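You operate a simulated robot arm through the tools that you are given. There is no shell and no other tool. Be economical: measure what you need, move in short steps, check, and stop when the job is done.

Carry out the task below with a simulated robot arm. There is one attempt and no reset: what you move stays moved.

Task
Put the tin labelled "ODD" from the build bench top on top of the cream box there and the tin labelled "NEW" on the flat red panel. Open the blue bench drawer, fetch the yellow bracket marked "3" from the build bench top and set it in the inside of the blue bench drawer, then shut the drawer. Take the honey red box from the build bench top and leave it on top of the blue box there. Fetch the small yellow lamp cap and set it on top of the brown labelled carton on the build bench top. Lift the lid of the control box open. The order is free. Set down upright: tin, small yellow lamp cap.

The check looks at the end state, three seconds after you hand in, the way a careful person would. Anything else that was tipped, shoved, dropped, spilled or broken makes it a failure. Lids that push on must go on centred and level and be pressed home; caps that screw on are set level and turned clockwise until they are tight.

Robot
A 6-joint arm with a two-finger gripper on a trunk, on a base that drives. Base frame: it is fixed to the floor where the robot stands at the start and does not move with it; the origin is under the middle of the robot, x ahead of it, y to its left, z up; the surface under the hand at the start is at about z = 0.84. Readings come in m, degrees, newtons and seconds.
With the tool pointing down near the work surface it reaches from about 0.1 to 0.84 m from the robot's upright axis, wherever it stands. Its first joint turns from -166.0 to 166.0 degrees. Places, roughly: blue bench drawer [0.3, -0.7, 0.7]; blue box [1, 0.75, 1]; cream box [0.75, 0.25, 0.75]; flat red panel (13x17x2 cm) [0.8, 0.5, 0.8]; inside of the blue bench drawer [0.4, -0.7, 0.7]; labelled carton [0.75, -0.75, 1]; lid of the control box [0.5, -0.7, 0.9]; red box [0.75, 0.75, 1]; small yellow lamp cap (7x7x8 cm) [0.5, 3.9, 0.8]; yellow bracket [0.5, 0, 0.75]. Payload 1.66 kg.
The TCP is the grasp point between the finger pads, 0.016 m short of the fingertips. In the tool frame z runs along the fingers and y along their closing line. The gripper opens to 0.111 m. The gripper's body begins 0.104 m behind the TCP.
Orientation is that of the tool frame in the base frame, as [roll, pitch, yaw] about the fixed x, y, z axes, in that order (R = Rz(yaw) Ry(pitch) Rx(roll)). With the fingers straight down and closing along the base's y, the tool's x points along the base's -x, its y along +y and its z along -z.

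Tools
- The arm moves only by the tool jog_arm. Its arguments are lists of equal length, an entry for each row: "travel": the shift along the base's x, y, z in m, a list of three; "angular": the turn, a rotation vector about the base's x, y, z in degrees, a list of three; "fingers": the closure, from 0 (fully open) to 1 (shut). In form: {"travel": [[tx, ty, tz], ...], "angular": [[wx, wy, wz], ...], "fingers": [fingers, ...]}. A call has 1 to 8 rows; each row is the pose to reach, as a shift and turn from the pose commanded when the call began. Rows are played at 5 a second. More than 0.05 m and 8.6 degrees between two rows, or a gripper value outside its range, and nothing of the call is played. Where a pose cannot be reached the arm comes as near as it can. A force on the tool above 40 N (or 10 N above the force at the start of the call, whichever is more), or a blocked arm, ends the call early, and 0.2 s more pass. The fingers move at their own pace and stop on an object; they squeeze with about 32 N. The grip force told is the motor's: it shows also when the fingers shut on nothing. Time passes only in rows, and 0.2 s behind the last, so rows that repeat a pose let the fingers close. The reply holds the time, the measured pose of the TCP, the force on the tool along the base axes, the opening and the grip force, in the units named above and with some noise, with the torque about the TCP (base axes, N m) and any sound that the robot's microphone picked up, and new pictures: "views" is both (left out), scene, wrist or none.
- Cameras (640 x 400 px; columns grow to the right, rows downward): "scene" is now at [0.0532, 0.1676, 1.5265]; the picture's right is [-0.31, -0.95, 0.00], its down [-0.73, 0.23, -0.65] and it looks along [0.62, -0.20, -0.76] (base axes); focal length 214 px, centre (320, 200). "wrist" rides on the gripper at [0.07, 0.014, -0.143] in the tool frame; the picture's right is [-0.19, 0.98, 0.00], its down [-0.87, -0.17, -0.47] and it looks along [-0.46, -0.09, 0.88] (tool axes); focal length 230 px, centre (320, 200). There is no depth. A picture from a camera that has moved, and an enlarged one, comes with that camera's place and axes in the base frame and with its lens.
- lift_body(by): slides the trunk up (or, below 0, down) by that many m; the arm and the scene camera ride with it, the base frame stays. It gives what a move gives, with no picture.
- roll_base(legs): drives the robot by 1 to 6 legs, each [ahead, left, turn to the left] in m, m and degrees, along the robot's own axes; the way and the turn of a leg run together, so that a leg with both is an arc; at most 1.5 m and 180 degrees a leg. The arm and the cameras ride along, it lands a little off, and it stops where it bumps. It gives what a move gives, and a new picture of the scene camera.
- head_to(pan, tilt): turns the head with the scene camera to pan (to the left, within 120 degrees either way) and tilt (down, from -29 to 69), counted from straight ahead of the robot. It gives what a move gives, and a new picture of the scene camera.
- inspect(camera, box): a new picture of the part [left, top, right, bottom] of that camera's present view, enlarged. No time passes.
- hand_in(): hands the job in; it is judged then, once.

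Go step by step. Nothing tells you exact positions but the pictures and the camera data: compare them with the known pose of the tool, close in by small moves and look again before you grip or let go. The budget is 196 turns and 260 pictures, counting those below and the enlarged ones. Unless the task says otherwise, let go and move clear before handing in, and close with one line.

The tools are called after "Emit:" by a JSON object that holds its "method" and its "body". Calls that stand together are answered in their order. jog_arm: Moves the arm, as the interface text tells. Its arguments: {"type":"object","properties":{"travel":{"type":"array"},"angular":{"type":"array"},"fingers":{"type":"array"},"views":{"type":"string","enum":["both","scene","wrist","none"]}},"required":["travel","angular","fingers"]} The other tools are called the same way: lift_body (by) slides the trunk up or down; roll_base (legs) drives the base; head_to (pan, tilt) turns the head that bears the scene camera; inspect (camera, box) takes an enlarged picture of a part of a camera's view; hand_in () hands the job in.

At the start:

```text
time: 0.0
tool_pos: [0.4431, -0.1612, 1.225]
tcp_rot: [-180.0, 0.0, 180.0]
wrist_force: [-1.3, 0.3, 0.6]
torque: [0.01, -0.02, 0.02]
opening: 0.1113
grasp_force: 0.1
trunk travel left (down, up): [-0.125, 0.465]
robot x, y, heading: [0.0011, 0.0001, -0.1]
head pan, tilt: [-17.8, 49.7]
```

scene: 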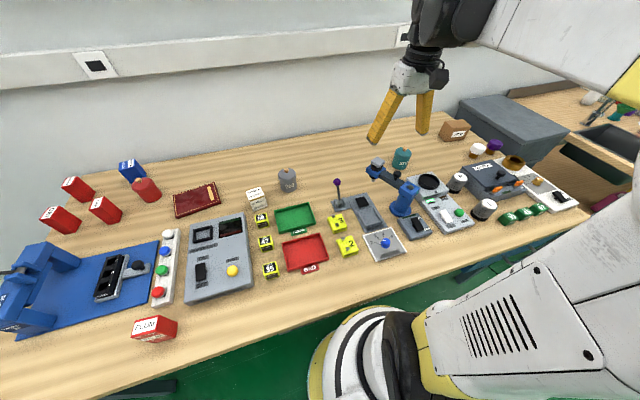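
wrist: 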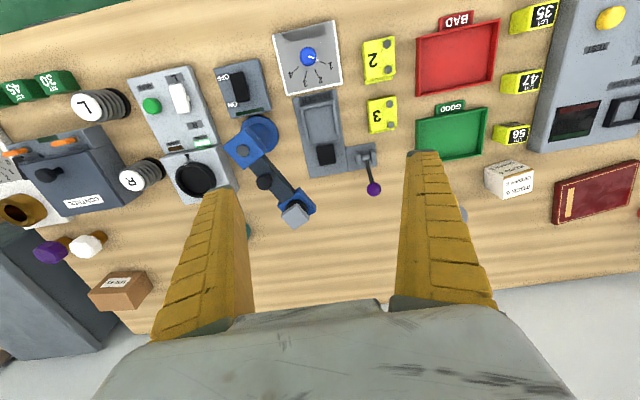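

I see a crowded bench with the items; I'll take enlarged looks to identify the labels before planning.

Emit:
{"method": "inspect", "body": {"camera": "scene", "box": [200, 140, 440, 290]}}

Emit:
{"method": "inspect", "body": {"camera": "scene", "box": [360, 100, 600, 250]}}

Emit:
{"method": "inspect", "body": {"camera": "scene", "box": [0, 140, 240, 350]}}

Emit:
{"method": "inspect", "body": {"camera": "wrist", "box": [0, 0, 320, 320]}}

```text
2.67 times, centred on (320, 215) of scene
camera zoom: at [0.0532, 0.1676, 1.5265], right [-0.31, -0.95, 0.0], down [-0.73, 0.23, -0.65], along [0.62, -0.2, -0.76], focal length 572 px, centre (320, 160)
```

zoom: 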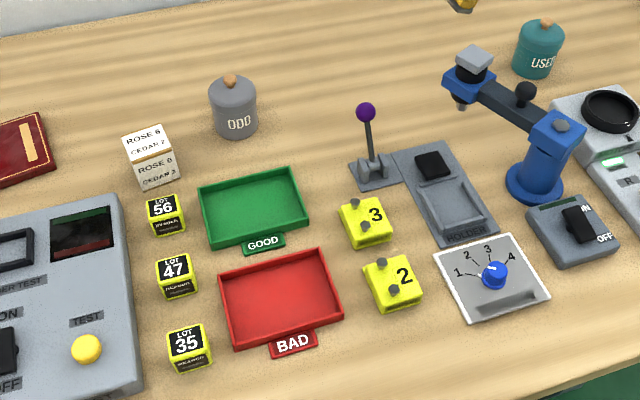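

```text
2.67 times, centred on (480, 175) of scene
camera zoom: at [0.0532, 0.1676, 1.5265], right [-0.31, -0.95, 0.0], down [-0.73, 0.23, -0.65], along [0.62, -0.2, -0.76], focal length 572 px, centre (-107, 267)
```

zoom: 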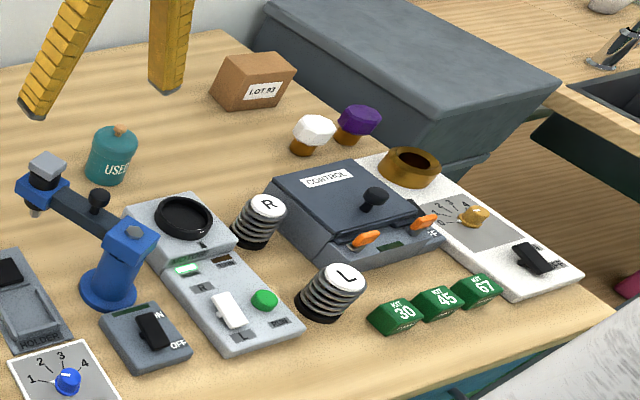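

```text
1.90 times, centred on (120, 245) of scene
camera zoom: at [0.0532, 0.1676, 1.5265], right [-0.31, -0.95, 0.0], down [-0.73, 0.23, -0.65], along [0.62, -0.2, -0.76], focal length 408 px, centre (701, 114)
```

zoom: 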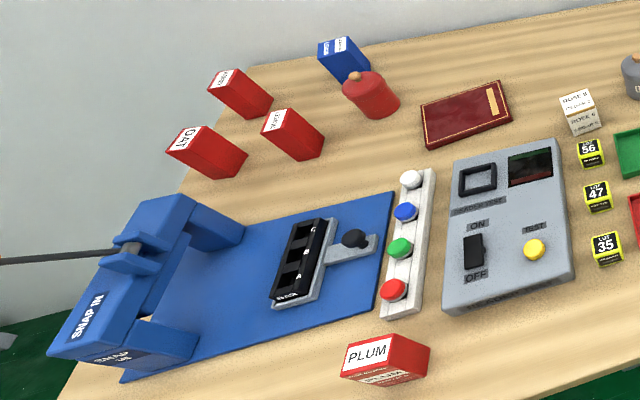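

```text
1.25 times, centred on (160, 160) of wrist
camera zoom: at [0.3739, -0.1485, 1.3676], right [0.19, 0.98, 0.0], down [0.87, -0.17, 0.47], along [0.46, -0.09, -0.88], focal length 288 px, centre (520, 250)
```

zoom: 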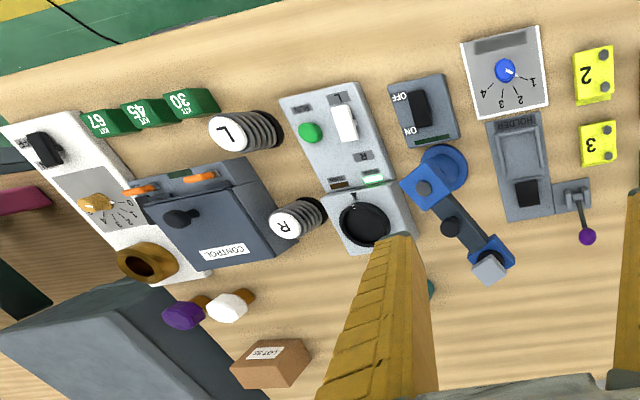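

Red tin at back left is probably NEW, and the "flat red panel" is the dark red book. I'll look left and right for a fuller view.

Emit:
{"method": "head_to", "body": {"pan": 45, "tilt": 30}}

Emit:
{"method": "head_to", "body": {"pan": 90, "tilt": 20}}

Emit:
{"method": "head_to", "body": {"pan": -70, "tilt": 45}}

```text
time: 1.3
tool_pos: [0.4436, -0.1622, 1.2251]
tcp_rot: [-180.0, 0.0, 180.0]
wrist_force: [-0.3, 0.8, 0.1]
torque: [-0.02, 0.01, 0.0]
opening: 0.111
grasp_force: 0.0
trunk travel left (down, up): [-0.125, 0.465]
robot x, y, heading: [-0.0001, 0.0024, -0.2]
head pan, tilt: [45.0, 30.0]
camera scene: at [0.0436, 0.2551, 1.5555], right [0.71, -0.71, 0.0], down [-0.35, -0.35, -0.87], along [0.61, 0.61, -0.5], focal length 214 px, centre (320, 200)
```

scene: 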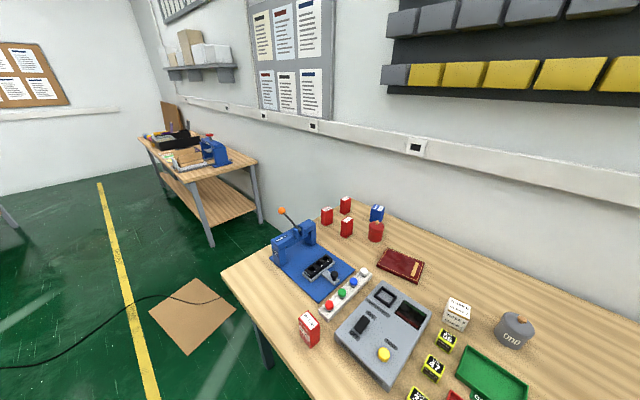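

```text
time: 2.5
tool_pos: [0.4436, -0.1616, 1.2244]
tcp_rot: [-180.0, -0.1, -180.0]
wrist_force: [-0.6, 0.3, -0.1]
torque: [-0.01, 0.02, -0.02]
opening: 0.1108
grasp_force: 0.1
trunk travel left (down, up): [-0.125, 0.465]
robot x, y, heading: [-0.0043, 0.0036, -0.2]
head pan, tilt: [90.0, 20.0]
camera scene: at [-0.0203, 0.2843, 1.5716], right [1.0, 0.0, 0.0], down [0.0, -0.34, -0.94], along [0.0, 0.94, -0.34], focal length 214 px, centre (320, 200)
```

scene: 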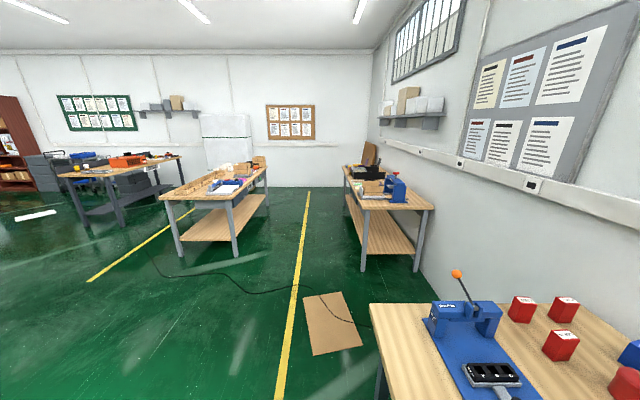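

```text
time: 4.9
tool_pos: [0.4435, -0.162, 1.2257]
tcp_rot: [-180.0, 0.0, 179.9]
wrist_force: [-0.3, 0.4, -0.6]
torque: [0.0, 0.01, -0.02]
opening: 0.1109
grasp_force: 0.1
trunk travel left (down, up): [-0.125, 0.465]
robot x, y, heading: [0.0029, -0.0017, 0.0]
head pan, tilt: [-70.0, 45.0]
camera scene: at [0.0075, 0.1148, 1.5329], right [-0.94, -0.34, 0.0], down [-0.24, 0.66, -0.71], along [0.24, -0.66, -0.71], focal length 214 px, centre (320, 200)
```

scene: 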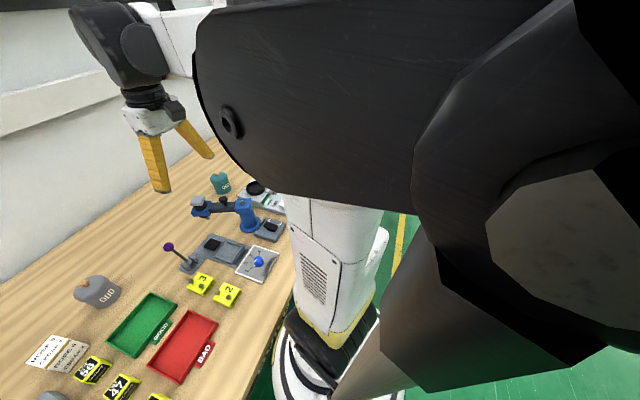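

The far bench on the left holds the lamp cap. I start with ODD → cream box; get a straight view of that area.

Emit:
{"method": "head_to", "body": {"pan": 0, "tilt": 45}}

Emit:
{"method": "inspect", "body": {"camera": "scene", "box": [200, 120, 440, 270]}}

```text
time: 6.3
tool_pos: [0.4413, -0.1625, 1.2249]
tcp_rot: [-180.0, 0.0, -179.9]
wrist_force: [0.3, 0.1, 0.2]
torque: [0.04, 0.03, -0.04]
opening: 0.1109
grasp_force: 0.1
trunk travel left (down, up): [-0.125, 0.465]
robot x, y, heading: [-0.0028, -0.0029, 0.1]
head pan, tilt: [0.0, 45.0]
camera scene: at [0.0609, 0.1911, 1.5329], right [0.0, -1.0, 0.0], down [-0.71, 0.0, -0.71], along [0.71, 0.0, -0.71], focal length 214 px, centre (320, 200)
```

scene: 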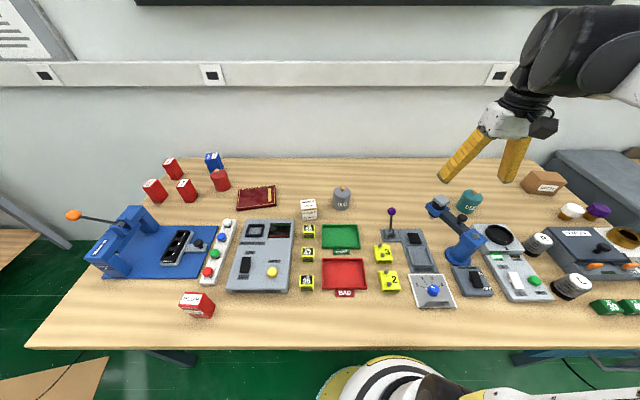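

```text
2.67 times, centred on (320, 195) of scene
camera zoom: at [0.0609, 0.1911, 1.5329], right [0.0, -1.0, 0.0], down [-0.71, 0.0, -0.71], along [0.71, 0.0, -0.71], focal length 572 px, centre (320, 213)
```

zoom: 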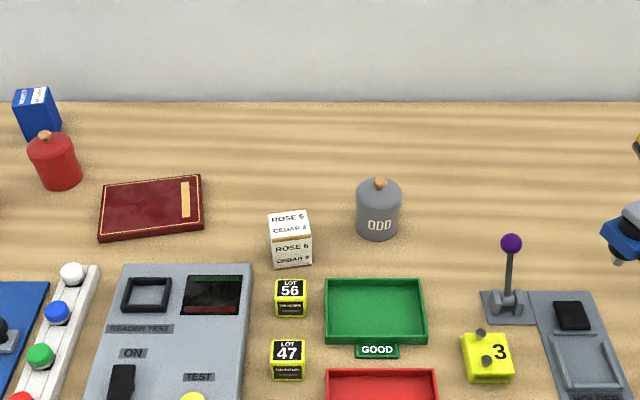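

ODD estimated at (0.727, 0.098), cream box at (0.662, 0.239) with top z≈0.91. I move above ODD.

Emit:
{"method": "jog_arm", "body": {"travel": [[0.035, 0.032, -0.012], [0.07, 0.064, -0.025], [0.105, 0.096, -0.037], [0.14, 0.128, -0.05], [0.175, 0.16, -0.062], [0.21, 0.192, -0.075], [0.245, 0.224, -0.087], [0.28, 0.256, -0.1]], "angular": [[0, 0, 0], [0, 0, 0], [0, 0, 0], [0, 0, 0], [0, 0, 0], [0, 0, 0], [0, 0, 0], [0, 0, 0]], "fingers": [0, 0, 0, 0, 0, 0, 0, 0], "views": "both"}}

```text
time: 8.1
tool_pos: [0.7245, 0.0943, 1.1247]
tcp_rot: [-180.0, 0.0, 180.0]
wrist_force: [-0.7, -0.2, 0.7]
torque: [-0.01, 0.0, 0.01]
opening: 0.1109
grasp_force: 0.1
trunk travel left (down, up): [-0.125, 0.465]
robot x, y, heading: [0.0003, 0.003, 0.0]
head pan, tilt: [0.0, 45.0]
camera scene: at [0.0618, 0.1918, 1.5328], right [0.0, -1.0, 0.0], down [-0.71, 0.0, -0.71], along [0.71, 0.0, -0.71], focal length 214 px, centre (320, 200)
camera wrist: at [0.6549, 0.1082, 1.2675], right [0.19, 0.98, 0.0], down [0.87, -0.17, 0.47], along [0.46, -0.09, -0.88], focal length 230 px, centre (320, 200)
```

scene: 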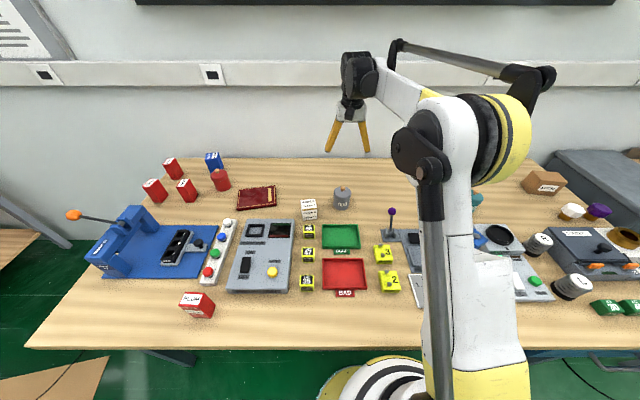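
wrist: 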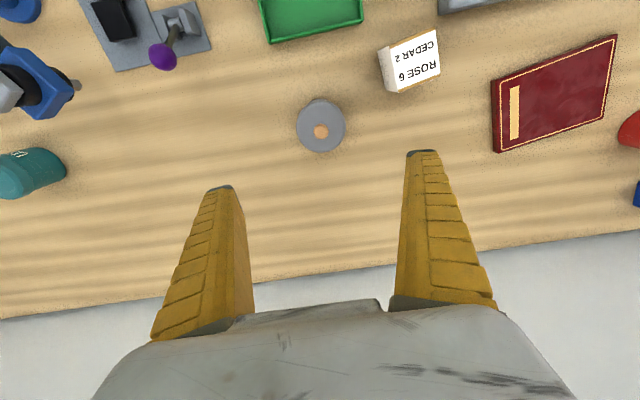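

Tin from the wrist view is at (0.721, 0.097). I descend around it.

Emit:
{"method": "jog_arm", "body": {"travel": [[-0.001, 0.003, -0.048], [-0.002, 0.003, -0.096], [-0.002, 0.003, -0.144], [-0.002, 0.003, -0.192], [-0.002, 0.003, -0.24]], "angular": [[0, 0, 0], [0, 0, 0], [0, 0, 0], [0, 0, 0], [0, 0, 0]], "fingers": [0, 0, 0, 0, 0], "views": "wrist"}}

```text
time: 9.3
tool_pos: [0.7217, 0.0968, 0.8838]
tcp_rot: [180.0, 0.1, -180.0]
wrist_force: [0.2, 0.7, -0.2]
torque: [0.0, 0.04, 0.0]
opening: 0.1112
grasp_force: 0.0
trunk travel left (down, up): [-0.125, 0.465]
robot x, y, heading: [-0.0018, 0.0034, 0.2]
head pan, tilt: [0.0, 45.0]
camera wrist: at [0.6521, 0.1105, 1.0266], right [0.19, 0.98, 0.0], down [0.87, -0.17, 0.47], along [0.46, -0.09, -0.88], focal length 230 px, centre (320, 200)
```

wrist: 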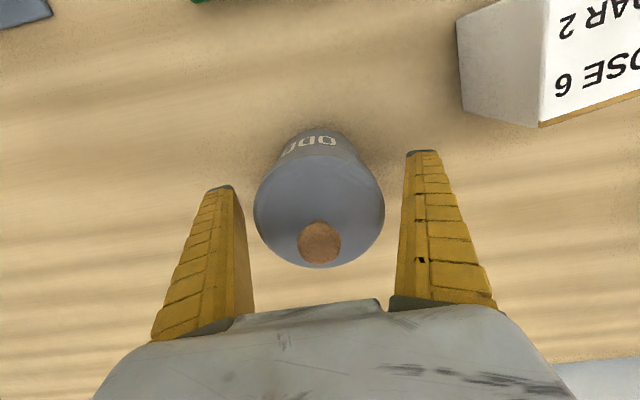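

Centred. Close and lift.

Emit:
{"method": "jog_arm", "body": {"travel": [[0, 0, 0], [0, 0, 0], [0, 0, 0], [0, 0, 0.03], [0, 0, 0.08], [0, 0, 0.13]], "angular": [[0, 0, 0], [0, 0, 0], [0, 0, 0], [0, 0, 0], [0, 0, 0], [0, 0, 0]], "fingers": [1, 1, 1, 1, 1, 1], "views": "wrist"}}

```text
time: 10.7
tool_pos: [0.7211, 0.0966, 1.0166]
tcp_rot: [180.0, 0.0, 180.0]
wrist_force: [-0.4, 0.4, -0.2]
torque: [0.0, -0.02, 0.0]
opening: 0.0
grasp_force: 28.7
trunk travel left (down, up): [-0.125, 0.465]
robot x, y, heading: [-0.0038, -0.0002, -0.1]
head pan, tilt: [0.0, 45.0]
heard: snap
camera wrist: at [0.6514, 0.1111, 1.1593], right [0.19, 0.98, 0.0], down [0.87, -0.17, 0.47], along [0.46, -0.09, -0.88], focal length 230 px, centre (320, 200)
```

wrist: 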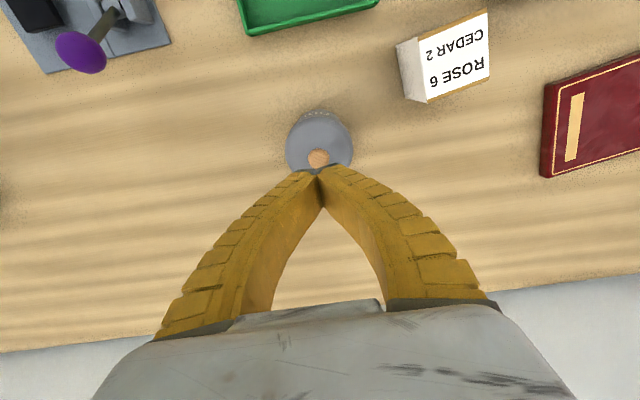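

The fingers slipped off the tin (it still stands in place). I look closer at its shape.

Emit:
{"method": "inspect", "body": {"camera": "scene", "box": [310, 175, 374, 215]}}

Emit:
{"method": "inspect", "body": {"camera": "wrist", "box": [240, 90, 400, 190]}}

```text
10.00 times, centred on (342, 195) of scene
camera zoom: at [0.0605, 0.1912, 1.533], right [0.0, -1.0, 0.0], down [-0.71, 0.0, -0.71], along [0.71, 0.0, -0.71], focal length 2145 px, centre (100, 250)
```

zoom: 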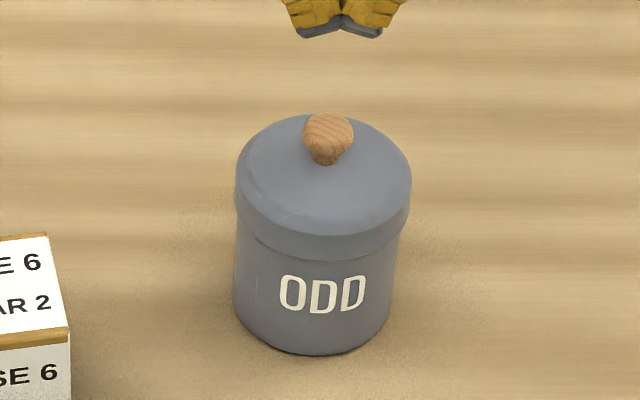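

```text
4.00 times, centred on (320, 140) of wrist
camera zoom: at [0.6514, 0.1111, 1.1593], right [0.19, 0.98, 0.0], down [0.87, -0.17, 0.47], along [0.46, -0.09, -0.88], focal length 920 px, centre (320, 440)
```

zoom: 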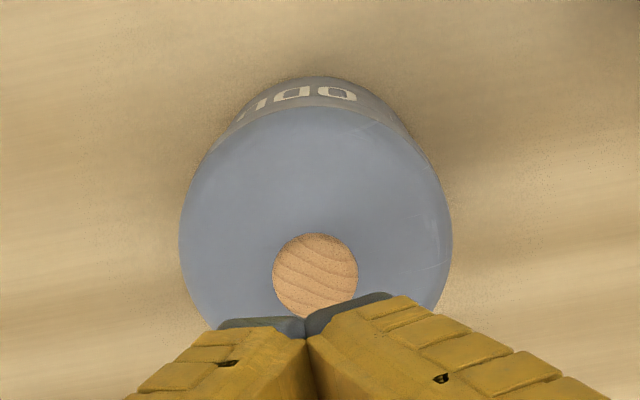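

The tin stands undisturbed. I retry, gripping lower and checking the opening before lifting.

Emit:
{"method": "jog_arm", "body": {"travel": [[0, 0, 0], [0, 0, 0], [0, 0, 0], [-0.001, 0, -0.05], [-0.001, 0, -0.1], [-0.001, 0, -0.142], [-0.001, 0, -0.142]], "angular": [[0, 0, 0], [0, 0, 0], [0, 0, 0], [0, 0, 0], [0, 0, 0], [0, 0, 0], [0, 0, 0]], "fingers": [0, 0, 0, 0, 0, 0, 0], "views": "none"}}

Emit:
{"method": "jog_arm", "body": {"travel": [[0, 0, 0], [0, 0, 0], [0, 0, 0], [0, 0, 0]], "angular": [[0, 0, 0], [0, 0, 0], [0, 0, 0], [0, 0, 0]], "fingers": [0.3, 0.4, 0.5, 0.5], "views": "both"}}

```text
time: 12.3
tool_pos: [0.7217, 0.0986, 0.8715]
tcp_rot: [179.9, -0.1, -180.0]
wrist_force: [-0.9, 0.1, 0.5]
torque: [-0.02, 0.03, 0.0]
opening: 0.1111
grasp_force: 0.1
trunk travel left (down, up): [-0.125, 0.465]
robot x, y, heading: [-0.003, -0.0004, 0.3]
head pan, tilt: [0.0, 45.0]
```

```text
time: 13.3
tool_pos: [0.7223, 0.0974, 0.8712]
tcp_rot: [180.0, 0.0, 179.9]
wrist_force: [0.4, 0.3, 2.5]
torque: [0.0, 0.12, 0.0]
opening: 0.0667
grasp_force: 31.5
trunk travel left (down, up): [-0.125, 0.465]
robot x, y, heading: [-0.0013, 0.0019, 0.2]
head pan, tilt: [0.0, 45.0]
camera scene: at [0.0608, 0.1912, 1.533], right [0.0, -1.0, 0.0], down [-0.71, 0.0, -0.71], along [0.71, 0.0, -0.71], focal length 214 px, centre (320, 200)
camera wrist: at [0.6522, 0.1116, 1.0143], right [0.19, 0.98, 0.0], down [0.87, -0.17, 0.47], along [0.46, -0.09, -0.88], focal length 230 px, centre (320, 200)
```

scene: 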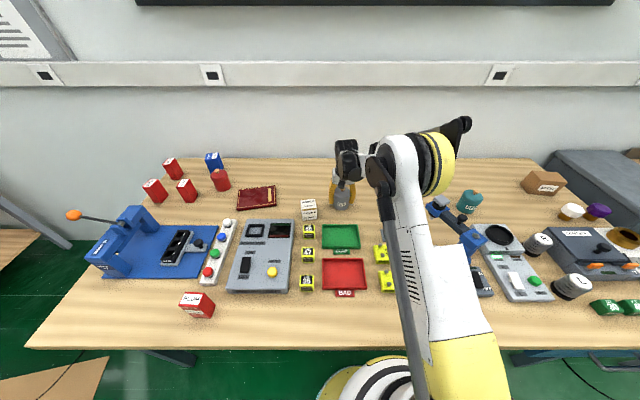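
wrist: 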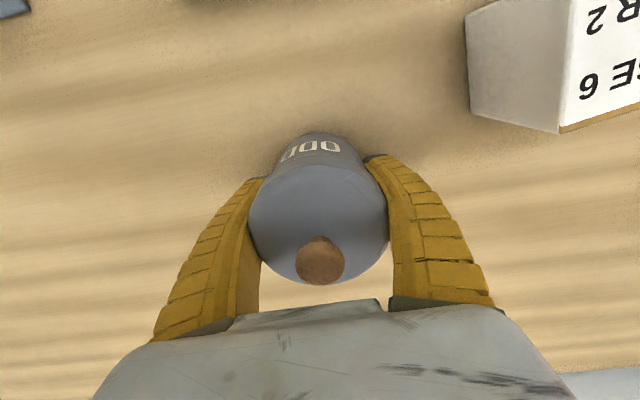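

Grip holds at 0.067 m. Lift gently.

Emit:
{"method": "jog_arm", "body": {"travel": [[0, 0, 0.005], [0, 0, 0.012], [0, 0, 0.025], [0, 0, 0.04]], "angular": [[0, 0, 0], [0, 0, 0], [0, 0, 0], [0, 0, 0]], "fingers": [1, 1, 1, 1], "views": "wrist"}}

```text
time: 14.3
tool_pos: [0.7212, 0.0977, 0.9128]
tcp_rot: [-180.0, 0.0, -180.0]
wrist_force: [-0.2, -0.1, -0.8]
torque: [0.02, 0.01, 0.01]
opening: 0.0663
grasp_force: 32.2
trunk travel left (down, up): [-0.125, 0.465]
robot x, y, heading: [0.0019, 0.0025, 0.0]
head pan, tilt: [0.0, 45.0]
camera wrist: at [0.6505, 0.1111, 1.0556], right [0.19, 0.98, 0.0], down [0.87, -0.17, 0.47], along [0.46, -0.09, -0.88], focal length 230 px, centre (320, 200)
```

wrist: 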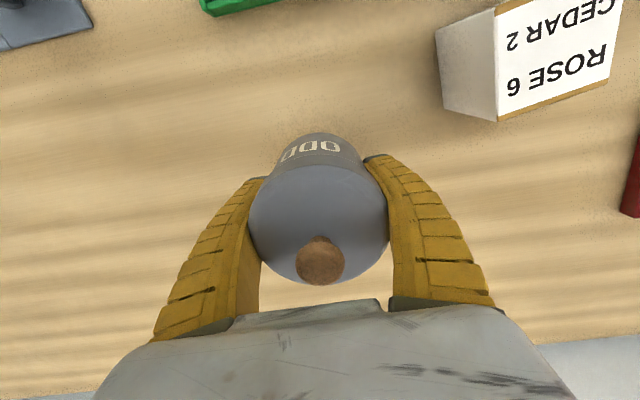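

Held. Raise and move above the cream box.

Emit:
{"method": "jog_arm", "body": {"travel": [[0, 0, 0.05], [0, 0, 0.095], [-0.015, 0.035, 0.095], [-0.03, 0.07, 0.095], [-0.045, 0.105, 0.095], [-0.061, 0.139, 0.095]], "angular": [[0, 0, 0], [0, 0, 0], [0, 0, 0], [0, 0, 0], [0, 0, 0], [0, 0, 0]], "fingers": [1, 1, 1, 1, 1, 1], "views": "both"}}

Emit:
{"method": "inspect", "body": {"camera": "scene", "box": [262, 140, 358, 230]}}

```text
time: 15.7
tool_pos: [0.6574, 0.2374, 1.0076]
tcp_rot: [180.0, 0.0, -180.0]
wrist_force: [0.1, -0.3, -1.2]
torque: [-0.05, -0.01, 0.01]
opening: 0.0663
grasp_force: 32.4
trunk travel left (down, up): [-0.125, 0.465]
robot x, y, heading: [-0.0044, -0.0024, -0.0]
head pan, tilt: [0.0, 45.0]
camera scene: at [0.0608, 0.1918, 1.5329], right [0.0, -1.0, 0.0], down [-0.71, 0.0, -0.71], along [0.71, 0.0, -0.71], focal length 214 px, centre (320, 200)
camera wrist: at [0.5886, 0.2511, 1.1506], right [0.19, 0.98, 0.0], down [0.87, -0.17, 0.47], along [0.46, -0.09, -0.88], focal length 230 px, centre (320, 200)
```

scene: 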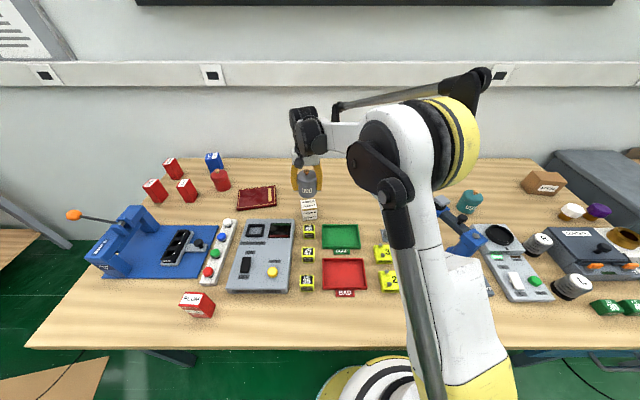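
wrist: 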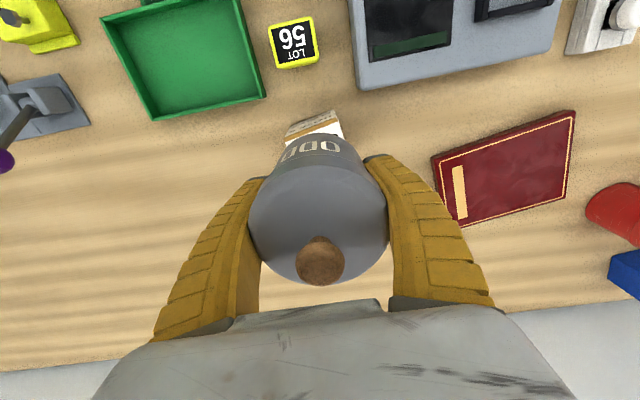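

```text
4.44 times, centred on (310, 185) of scene
camera zoom: at [0.0608, 0.1918, 1.5329], right [0.0, -1.0, 0.0], down [-0.71, 0.0, -0.71], along [0.71, 0.0, -0.71], focal length 953 px, centre (364, 267)
```

zoom: 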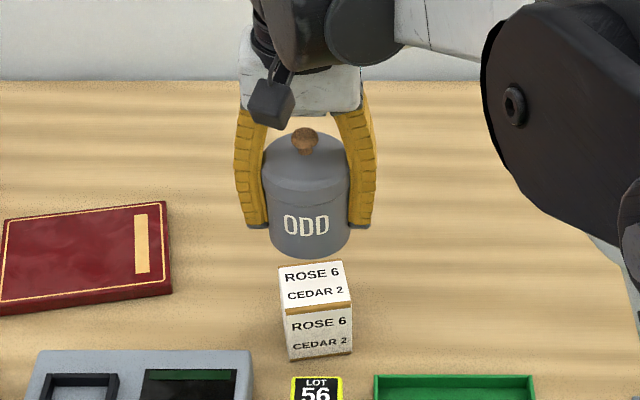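

Aligned within a few mm; lower the tin to the box top.

Emit:
{"method": "jog_arm", "body": {"travel": [[0.003, -0.002, -0.03], [0.003, -0.002, -0.055], [0.003, -0.002, -0.064], [0.003, -0.002, -0.067]], "angular": [[0, 0, 0], [0, 0, 0], [0, 0, 0], [0, 0, 0]], "fingers": [1, 1, 1, 1], "views": "none"}}

Emit:
{"method": "inspect", "body": {"camera": "scene", "box": [262, 155, 358, 215]}}

```text
time: 16.7
tool_pos: [0.6625, 0.2326, 0.9403]
tcp_rot: [-180.0, 0.1, 179.9]
wrist_force: [2.2, 1.5, 11.3]
torque: [0.0, 0.16, -0.03]
opening: 0.0657
grasp_force: 31.9
trunk travel left (down, up): [-0.125, 0.465]
robot x, y, heading: [0.0016, 0.0001, -0.0]
head pan, tilt: [0.0, 45.0]
```

```text
6.67 times, centred on (310, 185) of scene
camera zoom: at [0.0603, 0.1909, 1.5332], right [0.0, -1.0, 0.0], down [-0.71, 0.0, -0.71], along [0.71, 0.0, -0.71], focal length 1430 px, centre (387, 300)
```

zoom: 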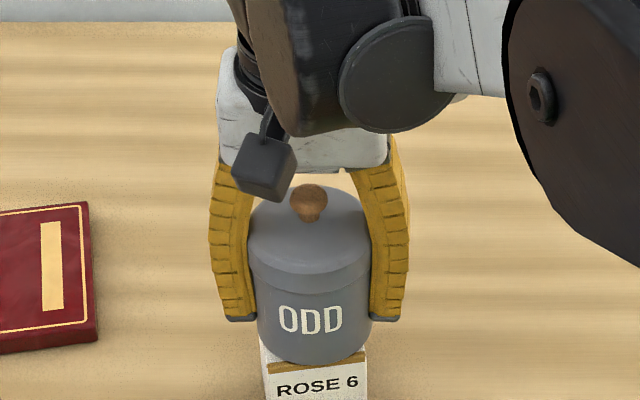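

Contact at 11 N, tin centred. Release and retreat up.

Emit:
{"method": "jog_arm", "body": {"travel": [[0, 0, 0.001], [0, 0, 0.001], [0, 0, 0.001], [0, 0, 0.04], [0, 0, 0.09], [0, 0, 0.14]], "angular": [[0, 0, 0], [0, 0, 0], [0, 0, 0], [0, 0, 0], [0, 0, 0], [0, 0, 0]], "fingers": [0.3, 0, 0, 0, 0, 0], "views": "wrist"}}

Emit:
{"method": "inspect", "body": {"camera": "scene", "box": [140, 140, 380, 290]}}

```text
time: 18.1
tool_pos: [0.6616, 0.2377, 1.0793]
tcp_rot: [179.9, 0.0, 180.0]
wrist_force: [-0.1, -0.4, 0.4]
torque: [-0.01, -0.02, -0.01]
opening: 0.1109
grasp_force: 0.0
trunk travel left (down, up): [-0.125, 0.465]
robot x, y, heading: [-0.0025, -0.0002, 0.2]
head pan, tilt: [0.0, 45.0]
camera wrist: at [0.5919, 0.2502, 1.2214], right [0.19, 0.98, 0.0], down [0.87, -0.17, 0.47], along [0.46, -0.09, -0.88], focal length 230 px, centre (320, 200)
```

wrist: 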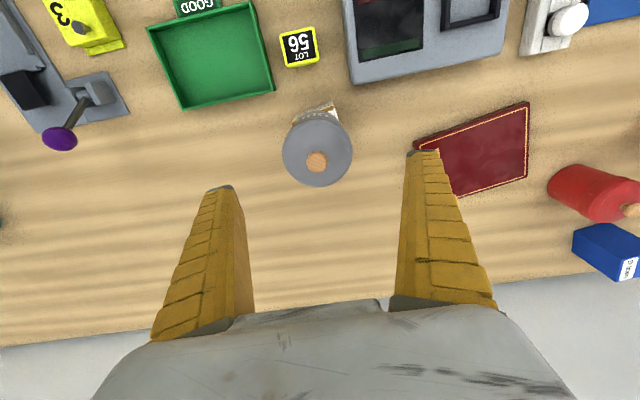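

```text
2.67 times, centred on (260, 215) of scene
camera zoom: at [0.0607, 0.1911, 1.533], right [0.0, -1.0, 0.0], down [-0.71, 0.0, -0.71], along [0.71, 0.0, -0.71], focal length 572 px, centre (480, 160)
```

zoom: 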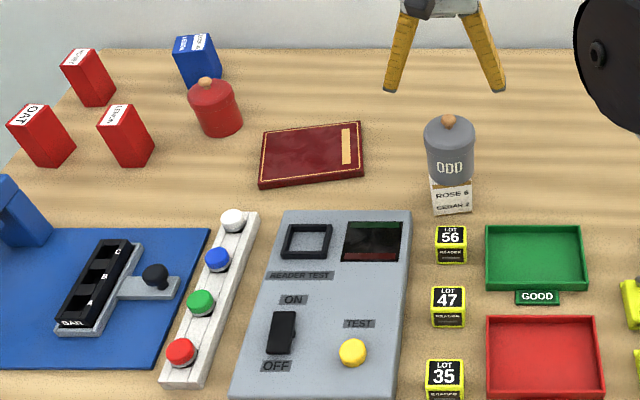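

ODD is placed. Next the red tin (NEW?) at about (0.84, 0.67) → panel at (0.746, 0.473). I'll raise the arm and drive left.

Emit:
{"method": "jog_arm", "body": {"travel": [[-0.04, 0, 0.03], [-0.08, 0, 0.06], [-0.12, 0, 0.09]], "angular": [[0, 0, 0], [0, 0, 0], [0, 0, 0]], "fingers": [0, 0, 0], "views": "none"}}

Emit:
{"method": "roll_base", "body": {"legs": [[0, 0.6, 0]]}}

Emit:
{"method": "head_to", "body": {"pan": 0, "tilt": 69}}

```text
time: 18.9
tool_pos: [0.5393, 0.2339, 1.1702]
tcp_rot: [180.0, -0.1, 179.9]
wrist_force: [-0.3, -0.1, -0.4]
torque: [0.02, 0.01, -0.03]
opening: 0.1108
grasp_force: 0.1
trunk travel left (down, up): [-0.125, 0.465]
robot x, y, heading: [-0.0019, 0.0017, -0.2]
head pan, tilt: [0.0, 45.0]
```

```text
time: 22.3
tool_pos: [0.5395, 0.8305, 1.1697]
tcp_rot: [180.0, 0.1, -179.7]
wrist_force: [0.4, -0.1, 0.2]
torque: [-0.05, 0.02, 0.02]
opening: 0.1109
grasp_force: 0.1
trunk travel left (down, up): [-0.125, 0.465]
robot x, y, heading: [-0.0039, 0.596, 0.2]
head pan, tilt: [0.0, 45.0]
camera scene: at [0.0593, 0.7864, 1.5329], right [0.0, -1.0, 0.0], down [-0.71, 0.0, -0.71], along [0.71, 0.0, -0.71], focal length 214 px, centre (320, 200)
```

scene: 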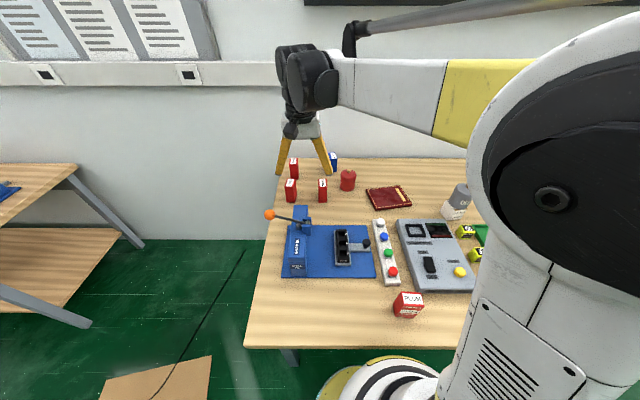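

```text
time: 23.2
tool_pos: [0.5385, 0.8299, 1.1693]
tcp_rot: [179.9, 0.1, -179.8]
wrist_force: [0.1, 0.7, 0.5]
torque: [0.02, 0.0, 0.02]
opening: 0.1107
grasp_force: 0.0
trunk travel left (down, up): [-0.125, 0.465]
robot x, y, heading: [-0.0023, 0.5943, 0.2]
head pan, tilt: [0.0, 68.8]
camera scene: at [0.034, 0.786, 1.5041], right [0.0, -1.0, 0.0], down [-0.93, 0.0, -0.36], along [0.36, 0.0, -0.93], focal length 214 px, centre (320, 200)
```

scene: 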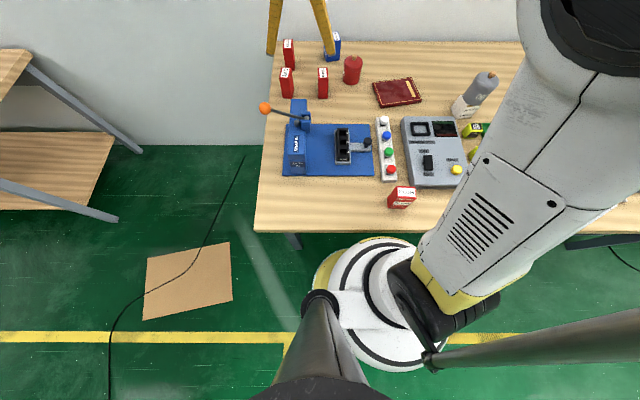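

Robot is now in front of the left part; base sits slightly under the bench. I enlarge the red boxes and tin.

Emit:
{"method": "inspect", "body": {"camera": "scene", "box": [260, 20, 440, 132]}}

Emit:
{"method": "inspect", "body": {"camera": "wrist", "box": [0, 0, 640, 400]}}

```text
3.56 times, centred on (350, 76) of scene
camera zoom: at [0.034, 0.786, 1.5041], right [0.0, -1.0, 0.0], down [-0.93, 0.0, -0.36], along [0.36, 0.0, -0.93], focal length 763 px, centre (213, 641)
```

zoom: 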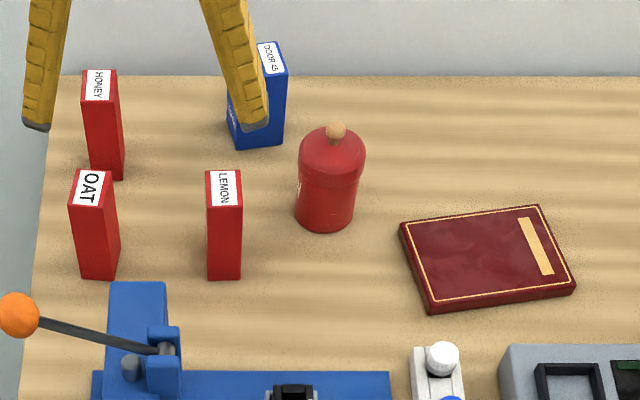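

```text
1.00 times, centred on (320, 200) of wrist (not enlarged: the box is as wide or as high as the picture)
camera zoom: at [0.469, 0.8441, 1.3123], right [0.19, 0.98, 0.0], down [0.87, -0.16, 0.47], along [0.46, -0.09, -0.88], focal length 230 px, centre (320, 200)
```

zoom: 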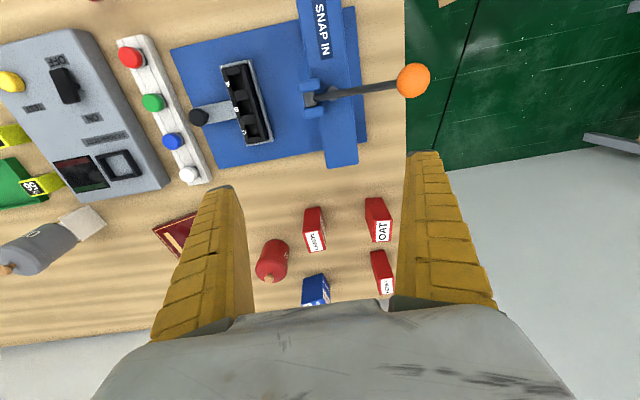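

HONEY is the back-left red box; blue box "DOOR 45" at (0.983, 0.727); red tin at (0.841, 0.654). I move toward above the red tin, tilting the tool 12° forward for reach.

Emit:
{"method": "jog_arm", "body": {"travel": [[0.04, -0.024, 0], [0.08, -0.048, 0], [0.12, -0.072, -0.01], [0.16, -0.096, -0.02], [0.2, -0.12, -0.03], [0.238, -0.144, -0.04], [0.27, -0.16, -0.05], [0.302, -0.176, -0.06]], "angular": [[0, 0, 0], [0, 0, 0], [0, -2, 0], [0, -4, 0], [0, -6, 0], [0, -8, 0], [0, -10, 0], [0, -12, 0]], "fingers": [0, 0, 0, 0, 0, 0, 0, 0], "views": "both"}}

```text
time: 25.0
tool_pos: [0.8401, 0.654, 1.1092]
tcp_rot: [-180.0, 12.0, -179.8]
wrist_force: [-0.7, -0.9, 0.9]
torque: [0.0, 0.02, 0.01]
opening: 0.111
grasp_force: 0.1
trunk travel left (down, up): [-0.125, 0.465]
robot x, y, heading: [-0.0046, 0.5956, 0.3]
head pan, tilt: [0.0, 68.8]
camera scene: at [0.0345, 0.7859, 1.504], right [0.0, -1.0, 0.0], down [-0.93, 0.0, -0.36], along [0.36, 0.0, -0.93], focal length 214 px, centre (320, 200)
camera wrist: at [0.7426, 0.6671, 1.2344], right [0.18, 0.98, 0.04], down [0.75, -0.16, 0.64], along [0.64, -0.09, -0.77], focal length 230 px, centre (320, 200)
```

scene: 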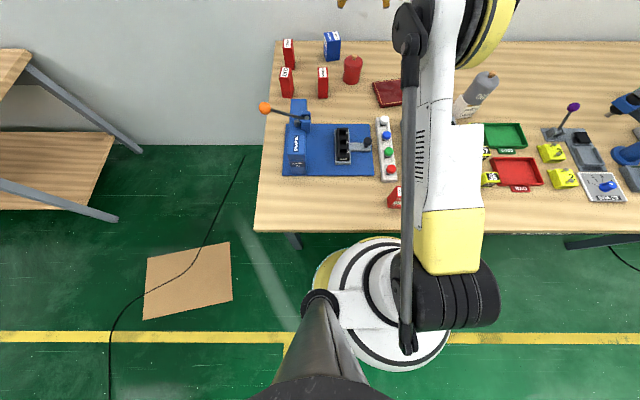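
wrist: 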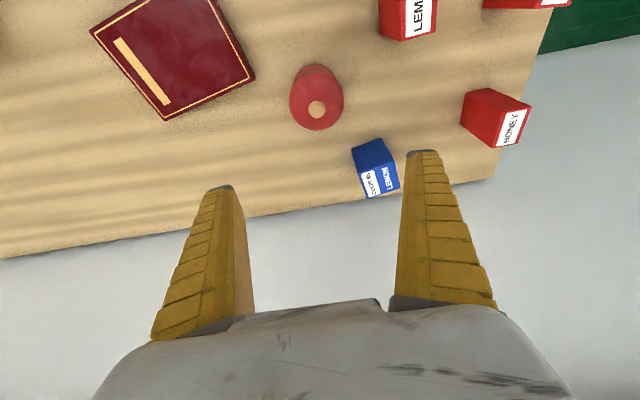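

Over the tin. Descend.

Emit:
{"method": "jog_arm", "body": {"travel": [[0.001, 0.001, -0.05], [0.001, 0.001, -0.1], [0.001, 0.001, -0.15], [0.001, 0.001, -0.2], [0.001, 0.001, -0.237]], "angular": [[0, 0, 0], [0, 0, 0], [0, 0, 0], [0, 0, 0], [0, 0, 0]], "fingers": [0, 0, 0, 0, 0], "views": "both"}}

Emit:
{"method": "inspect", "body": {"camera": "scene", "box": [300, 20, 420, 95]}}

```text
time: 26.2
tool_pos: [0.8406, 0.6552, 0.8713]
tcp_rot: [180.0, 12.0, -179.8]
wrist_force: [-0.3, 0.2, -0.1]
torque: [0.0, -0.02, 0.02]
opening: 0.1109
grasp_force: 0.0
trunk travel left (down, up): [-0.125, 0.465]
robot x, y, heading: [-0.004, 0.5947, 0.4]
head pan, tilt: [0.0, 68.8]
camera scene: at [0.0342, 0.786, 1.5041], right [0.0, -1.0, 0.0], down [-0.93, 0.0, -0.36], along [0.36, 0.0, -0.93], focal length 214 px, centre (320, 200)
camera wrist: at [0.743, 0.669, 0.9969], right [0.18, 0.98, 0.04], down [0.75, -0.16, 0.64], along [0.64, -0.09, -0.77], focal length 230 px, centre (320, 200)
```

scene: 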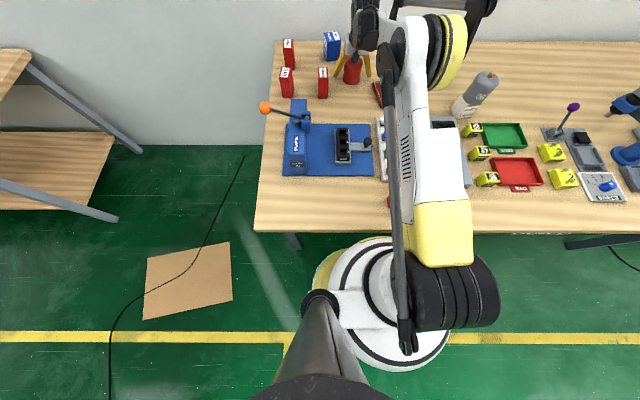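
wrist: 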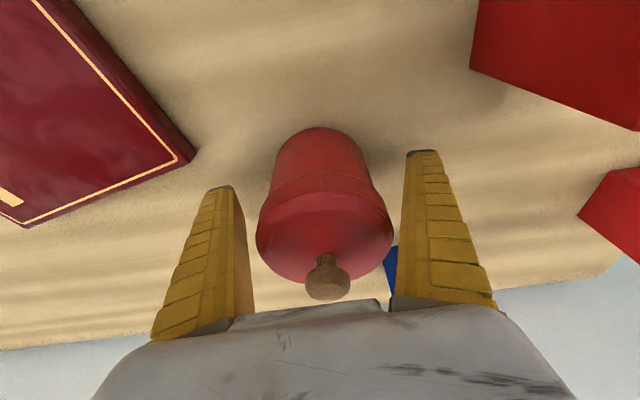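

```text
5.33 times, centred on (360, 58) of scene
camera zoom: at [0.0342, 0.786, 1.5041], right [0.0, -1.0, 0.0], down [-0.93, 0.0, -0.36], along [0.36, 0.0, -0.93], focal length 1144 px, centre (107, 960)
```

zoom: 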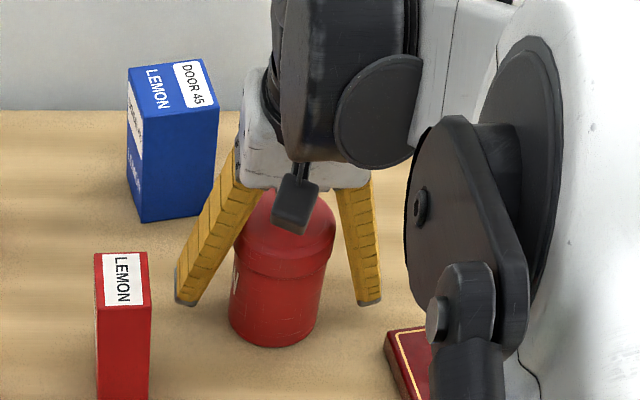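

Tin is between the fingers. Close and lift gently.

Emit:
{"method": "jog_arm", "body": {"travel": [[0, 0, 0], [0, 0, 0], [0, 0, 0], [0, 0, 0.006], [0, 0, 0.015], [0, 0, 0.03], [0, 0, 0.05]], "angular": [[0, 0, 0], [0, 0, 0], [0, 0, 0], [0, 0, 0], [0, 0, 0], [0, 0, 0], [0, 0, 0]], "fingers": [0.4, 0.6, 1, 1, 1, 1, 1], "views": "none"}}

Emit:
{"method": "inspect", "body": {"camera": "scene", "box": [300, 20, 420, 95]}}

```text
time: 27.8
tool_pos: [0.8415, 0.6547, 0.9238]
tcp_rot: [180.0, 12.0, -179.8]
wrist_force: [-0.3, 0.4, -1.9]
torque: [0.0, 0.03, -0.01]
opening: 0.0676
grasp_force: 31.9
trunk travel left (down, up): [-0.125, 0.465]
robot x, y, heading: [-0.0023, 0.5956, 0.2]
head pan, tilt: [0.0, 68.8]
heard: snap
```

```text
5.33 times, centred on (360, 58) of scene
camera zoom: at [0.034, 0.786, 1.5041], right [0.0, -1.0, 0.0], down [-0.93, 0.0, -0.36], along [0.36, 0.0, -0.93], focal length 1144 px, centre (107, 960)
```

zoom: 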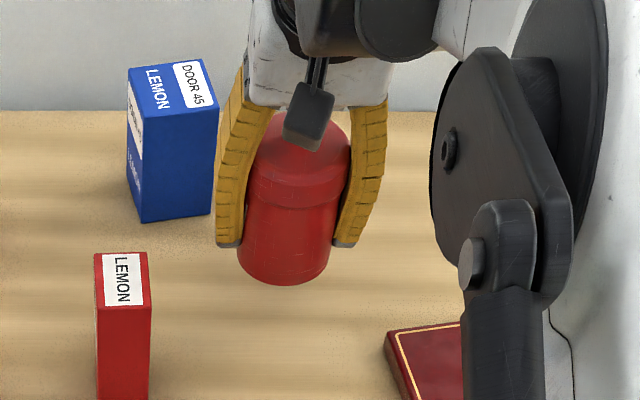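

Tin lifted. Carry it above the red panel.

Emit:
{"method": "jog_arm", "body": {"travel": [[0, 0, 0.04], [-0.022, -0.04, 0.05], [-0.044, -0.08, 0.05], [-0.066, -0.12, 0.05], [-0.085, -0.155, 0.05], [-0.095, -0.177, 0.04]], "angular": [[0, 0, 0], [0, 0, 0], [0, 0, 0], [0, 0, 0], [0, 0, 0], [0, 0, 0]], "fingers": [1, 1, 1, 1, 1, 1], "views": "both"}}

Emit:
{"method": "inspect", "body": {"camera": "scene", "box": [340, 30, 460, 120]}}

```text
time: 29.2
tool_pos: [0.7457, 0.4773, 0.9636]
tcp_rot: [180.0, 12.0, -179.7]
wrist_force: [-0.3, -0.3, -1.8]
torque: [0.0, 0.01, 0.03]
opening: 0.0676
grasp_force: 31.8
trunk travel left (down, up): [-0.125, 0.465]
robot x, y, heading: [-0.0057, 0.5934, 0.2]
head pan, tilt: [0.0, 68.8]
camera scene: at [0.034, 0.7858, 1.5041], right [0.0, -1.0, 0.0], down [-0.93, 0.0, -0.36], along [0.36, 0.0, -0.93], focal length 214 px, centre (320, 200)
camera wrist: at [0.6482, 0.492, 1.0892], right [0.18, 0.98, 0.04], down [0.75, -0.16, 0.64], along [0.64, -0.09, -0.77], focal length 230 px, centre (320, 200)
```

scene: 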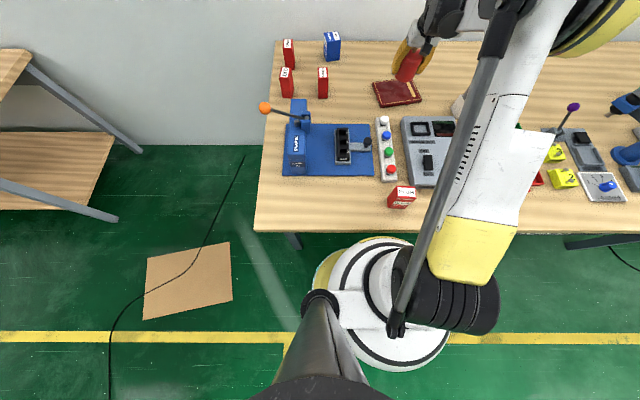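
wrist: 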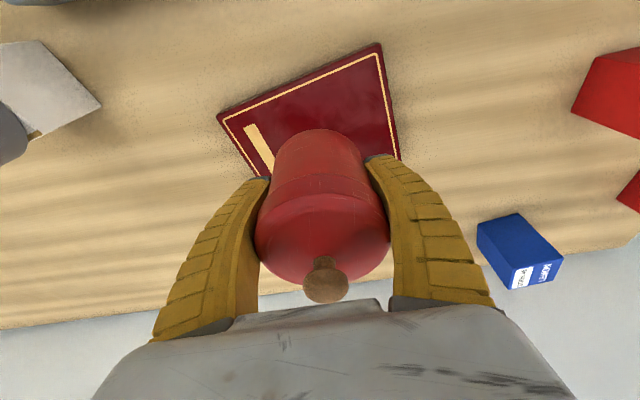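

```text
4.44 times, centred on (400, 75) of scene
camera zoom: at [0.034, 0.7858, 1.5041], right [0.0, -1.0, 0.0], down [-0.93, 0.0, -0.36], along [0.36, 0.0, -0.93], focal length 953 px, centre (-36, 756)
```

zoom: 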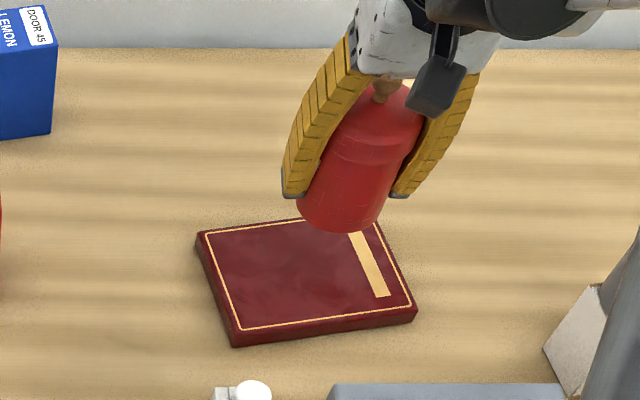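

Centred over the panel. Lower until contact.

Emit:
{"method": "jog_arm", "body": {"travel": [[0.001, 0, -0.03], [0.001, 0, -0.055], [0.001, 0, -0.065], [0.001, 0, -0.069], [0.001, 0, -0.071]], "angular": [[0, 0, 0], [0, 0, 0], [0, 0, 0], [0, 0, 0], [0, 0, 0]], "fingers": [1, 1, 1, 1, 1], "views": "none"}}

Emit:
{"method": "inspect", "body": {"camera": "scene", "box": [340, 30, 460, 120]}}

```text
time: 30.4
tool_pos: [0.7483, 0.4784, 0.893]
tcp_rot: [-179.9, 12.0, -179.8]
wrist_force: [0.3, -0.8, -2.2]
torque: [0.02, 0.01, 0.0]
opening: 0.0672
grasp_force: 31.8
trunk travel left (down, up): [-0.125, 0.465]
robot x, y, heading: [0.0005, 0.5977, 0.0]
head pan, tilt: [0.0, 68.8]
```

```text
4.44 times, centred on (400, 75) of scene
camera zoom: at [0.0341, 0.786, 1.5041], right [0.0, -1.0, 0.0], down [-0.93, 0.0, -0.36], along [0.36, 0.0, -0.93], focal length 953 px, centre (-36, 756)
```

zoom: 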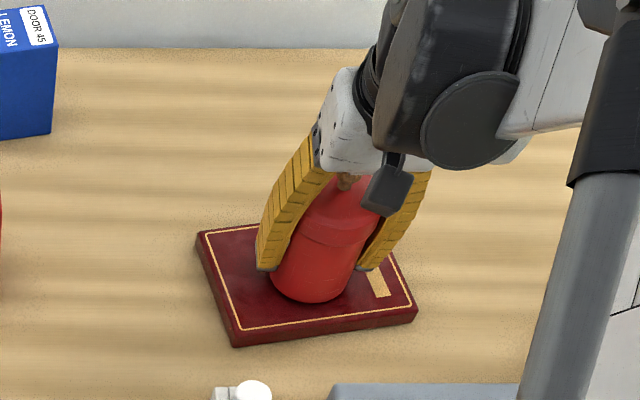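

Not in contact yet; inch down further.

Emit:
{"method": "jog_arm", "body": {"travel": [[0, 0, -0.002], [0, 0, -0.004], [0, 0, -0.006]], "angular": [[0, 0, 0], [0, 0, 0], [0, 0, 0]], "fingers": [1, 1, 1], "views": "none"}}

```text
time: 31.2
tool_pos: [0.7457, 0.479, 0.8881]
tcp_rot: [180.0, 12.0, -179.8]
wrist_force: [2.9, -0.5, 13.4]
torque: [0.21, 0.09, 0.06]
opening: 0.0675
grasp_force: 32.0
trunk travel left (down, up): [-0.125, 0.465]
robot x, y, heading: [-0.0011, 0.5944, 0.1]
head pan, tilt: [0.0, 68.8]
```

Contact. Release and rise.

Emit:
{"method": "jog_arm", "body": {"travel": [[0, 0, 0.001], [0, 0, 0.001], [0, 0, 0.001], [0, 0, 0.04], [0, 0, 0.09], [0, 0, 0.14], [0, 0, 0.19]], "angular": [[0, 0, 0], [0, 0, 0], [0, 0, 0], [0, 0, 0], [0, 0, 0], [0, 0, 0], [0, 0, 0]], "fingers": [0.3, 0, 0, 0, 0, 0, 0], "views": "none"}}

Emit:
{"method": "inspect", "body": {"camera": "scene", "box": [340, 30, 460, 120]}}

```text
time: 32.8
tool_pos: [0.7461, 0.4806, 1.0768]
tcp_rot: [180.0, 12.0, -179.8]
wrist_force: [0.3, 0.4, 0.7]
torque: [0.04, 0.02, 0.0]
opening: 0.111
grasp_force: 0.0
trunk travel left (down, up): [-0.125, 0.465]
robot x, y, heading: [-0.0003, 0.594, -0.0]
head pan, tilt: [0.0, 68.8]
heard: snap
```

```text
4.44 times, centred on (400, 75) of scene
camera zoom: at [0.0335, 0.7861, 1.5041], right [0.0, -1.0, 0.0], down [-0.93, 0.0, -0.36], along [0.36, 0.0, -0.93], focal length 953 px, centre (-36, 756)
```

zoom: 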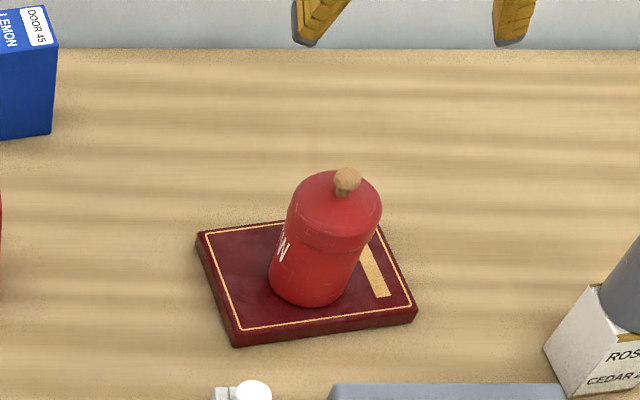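

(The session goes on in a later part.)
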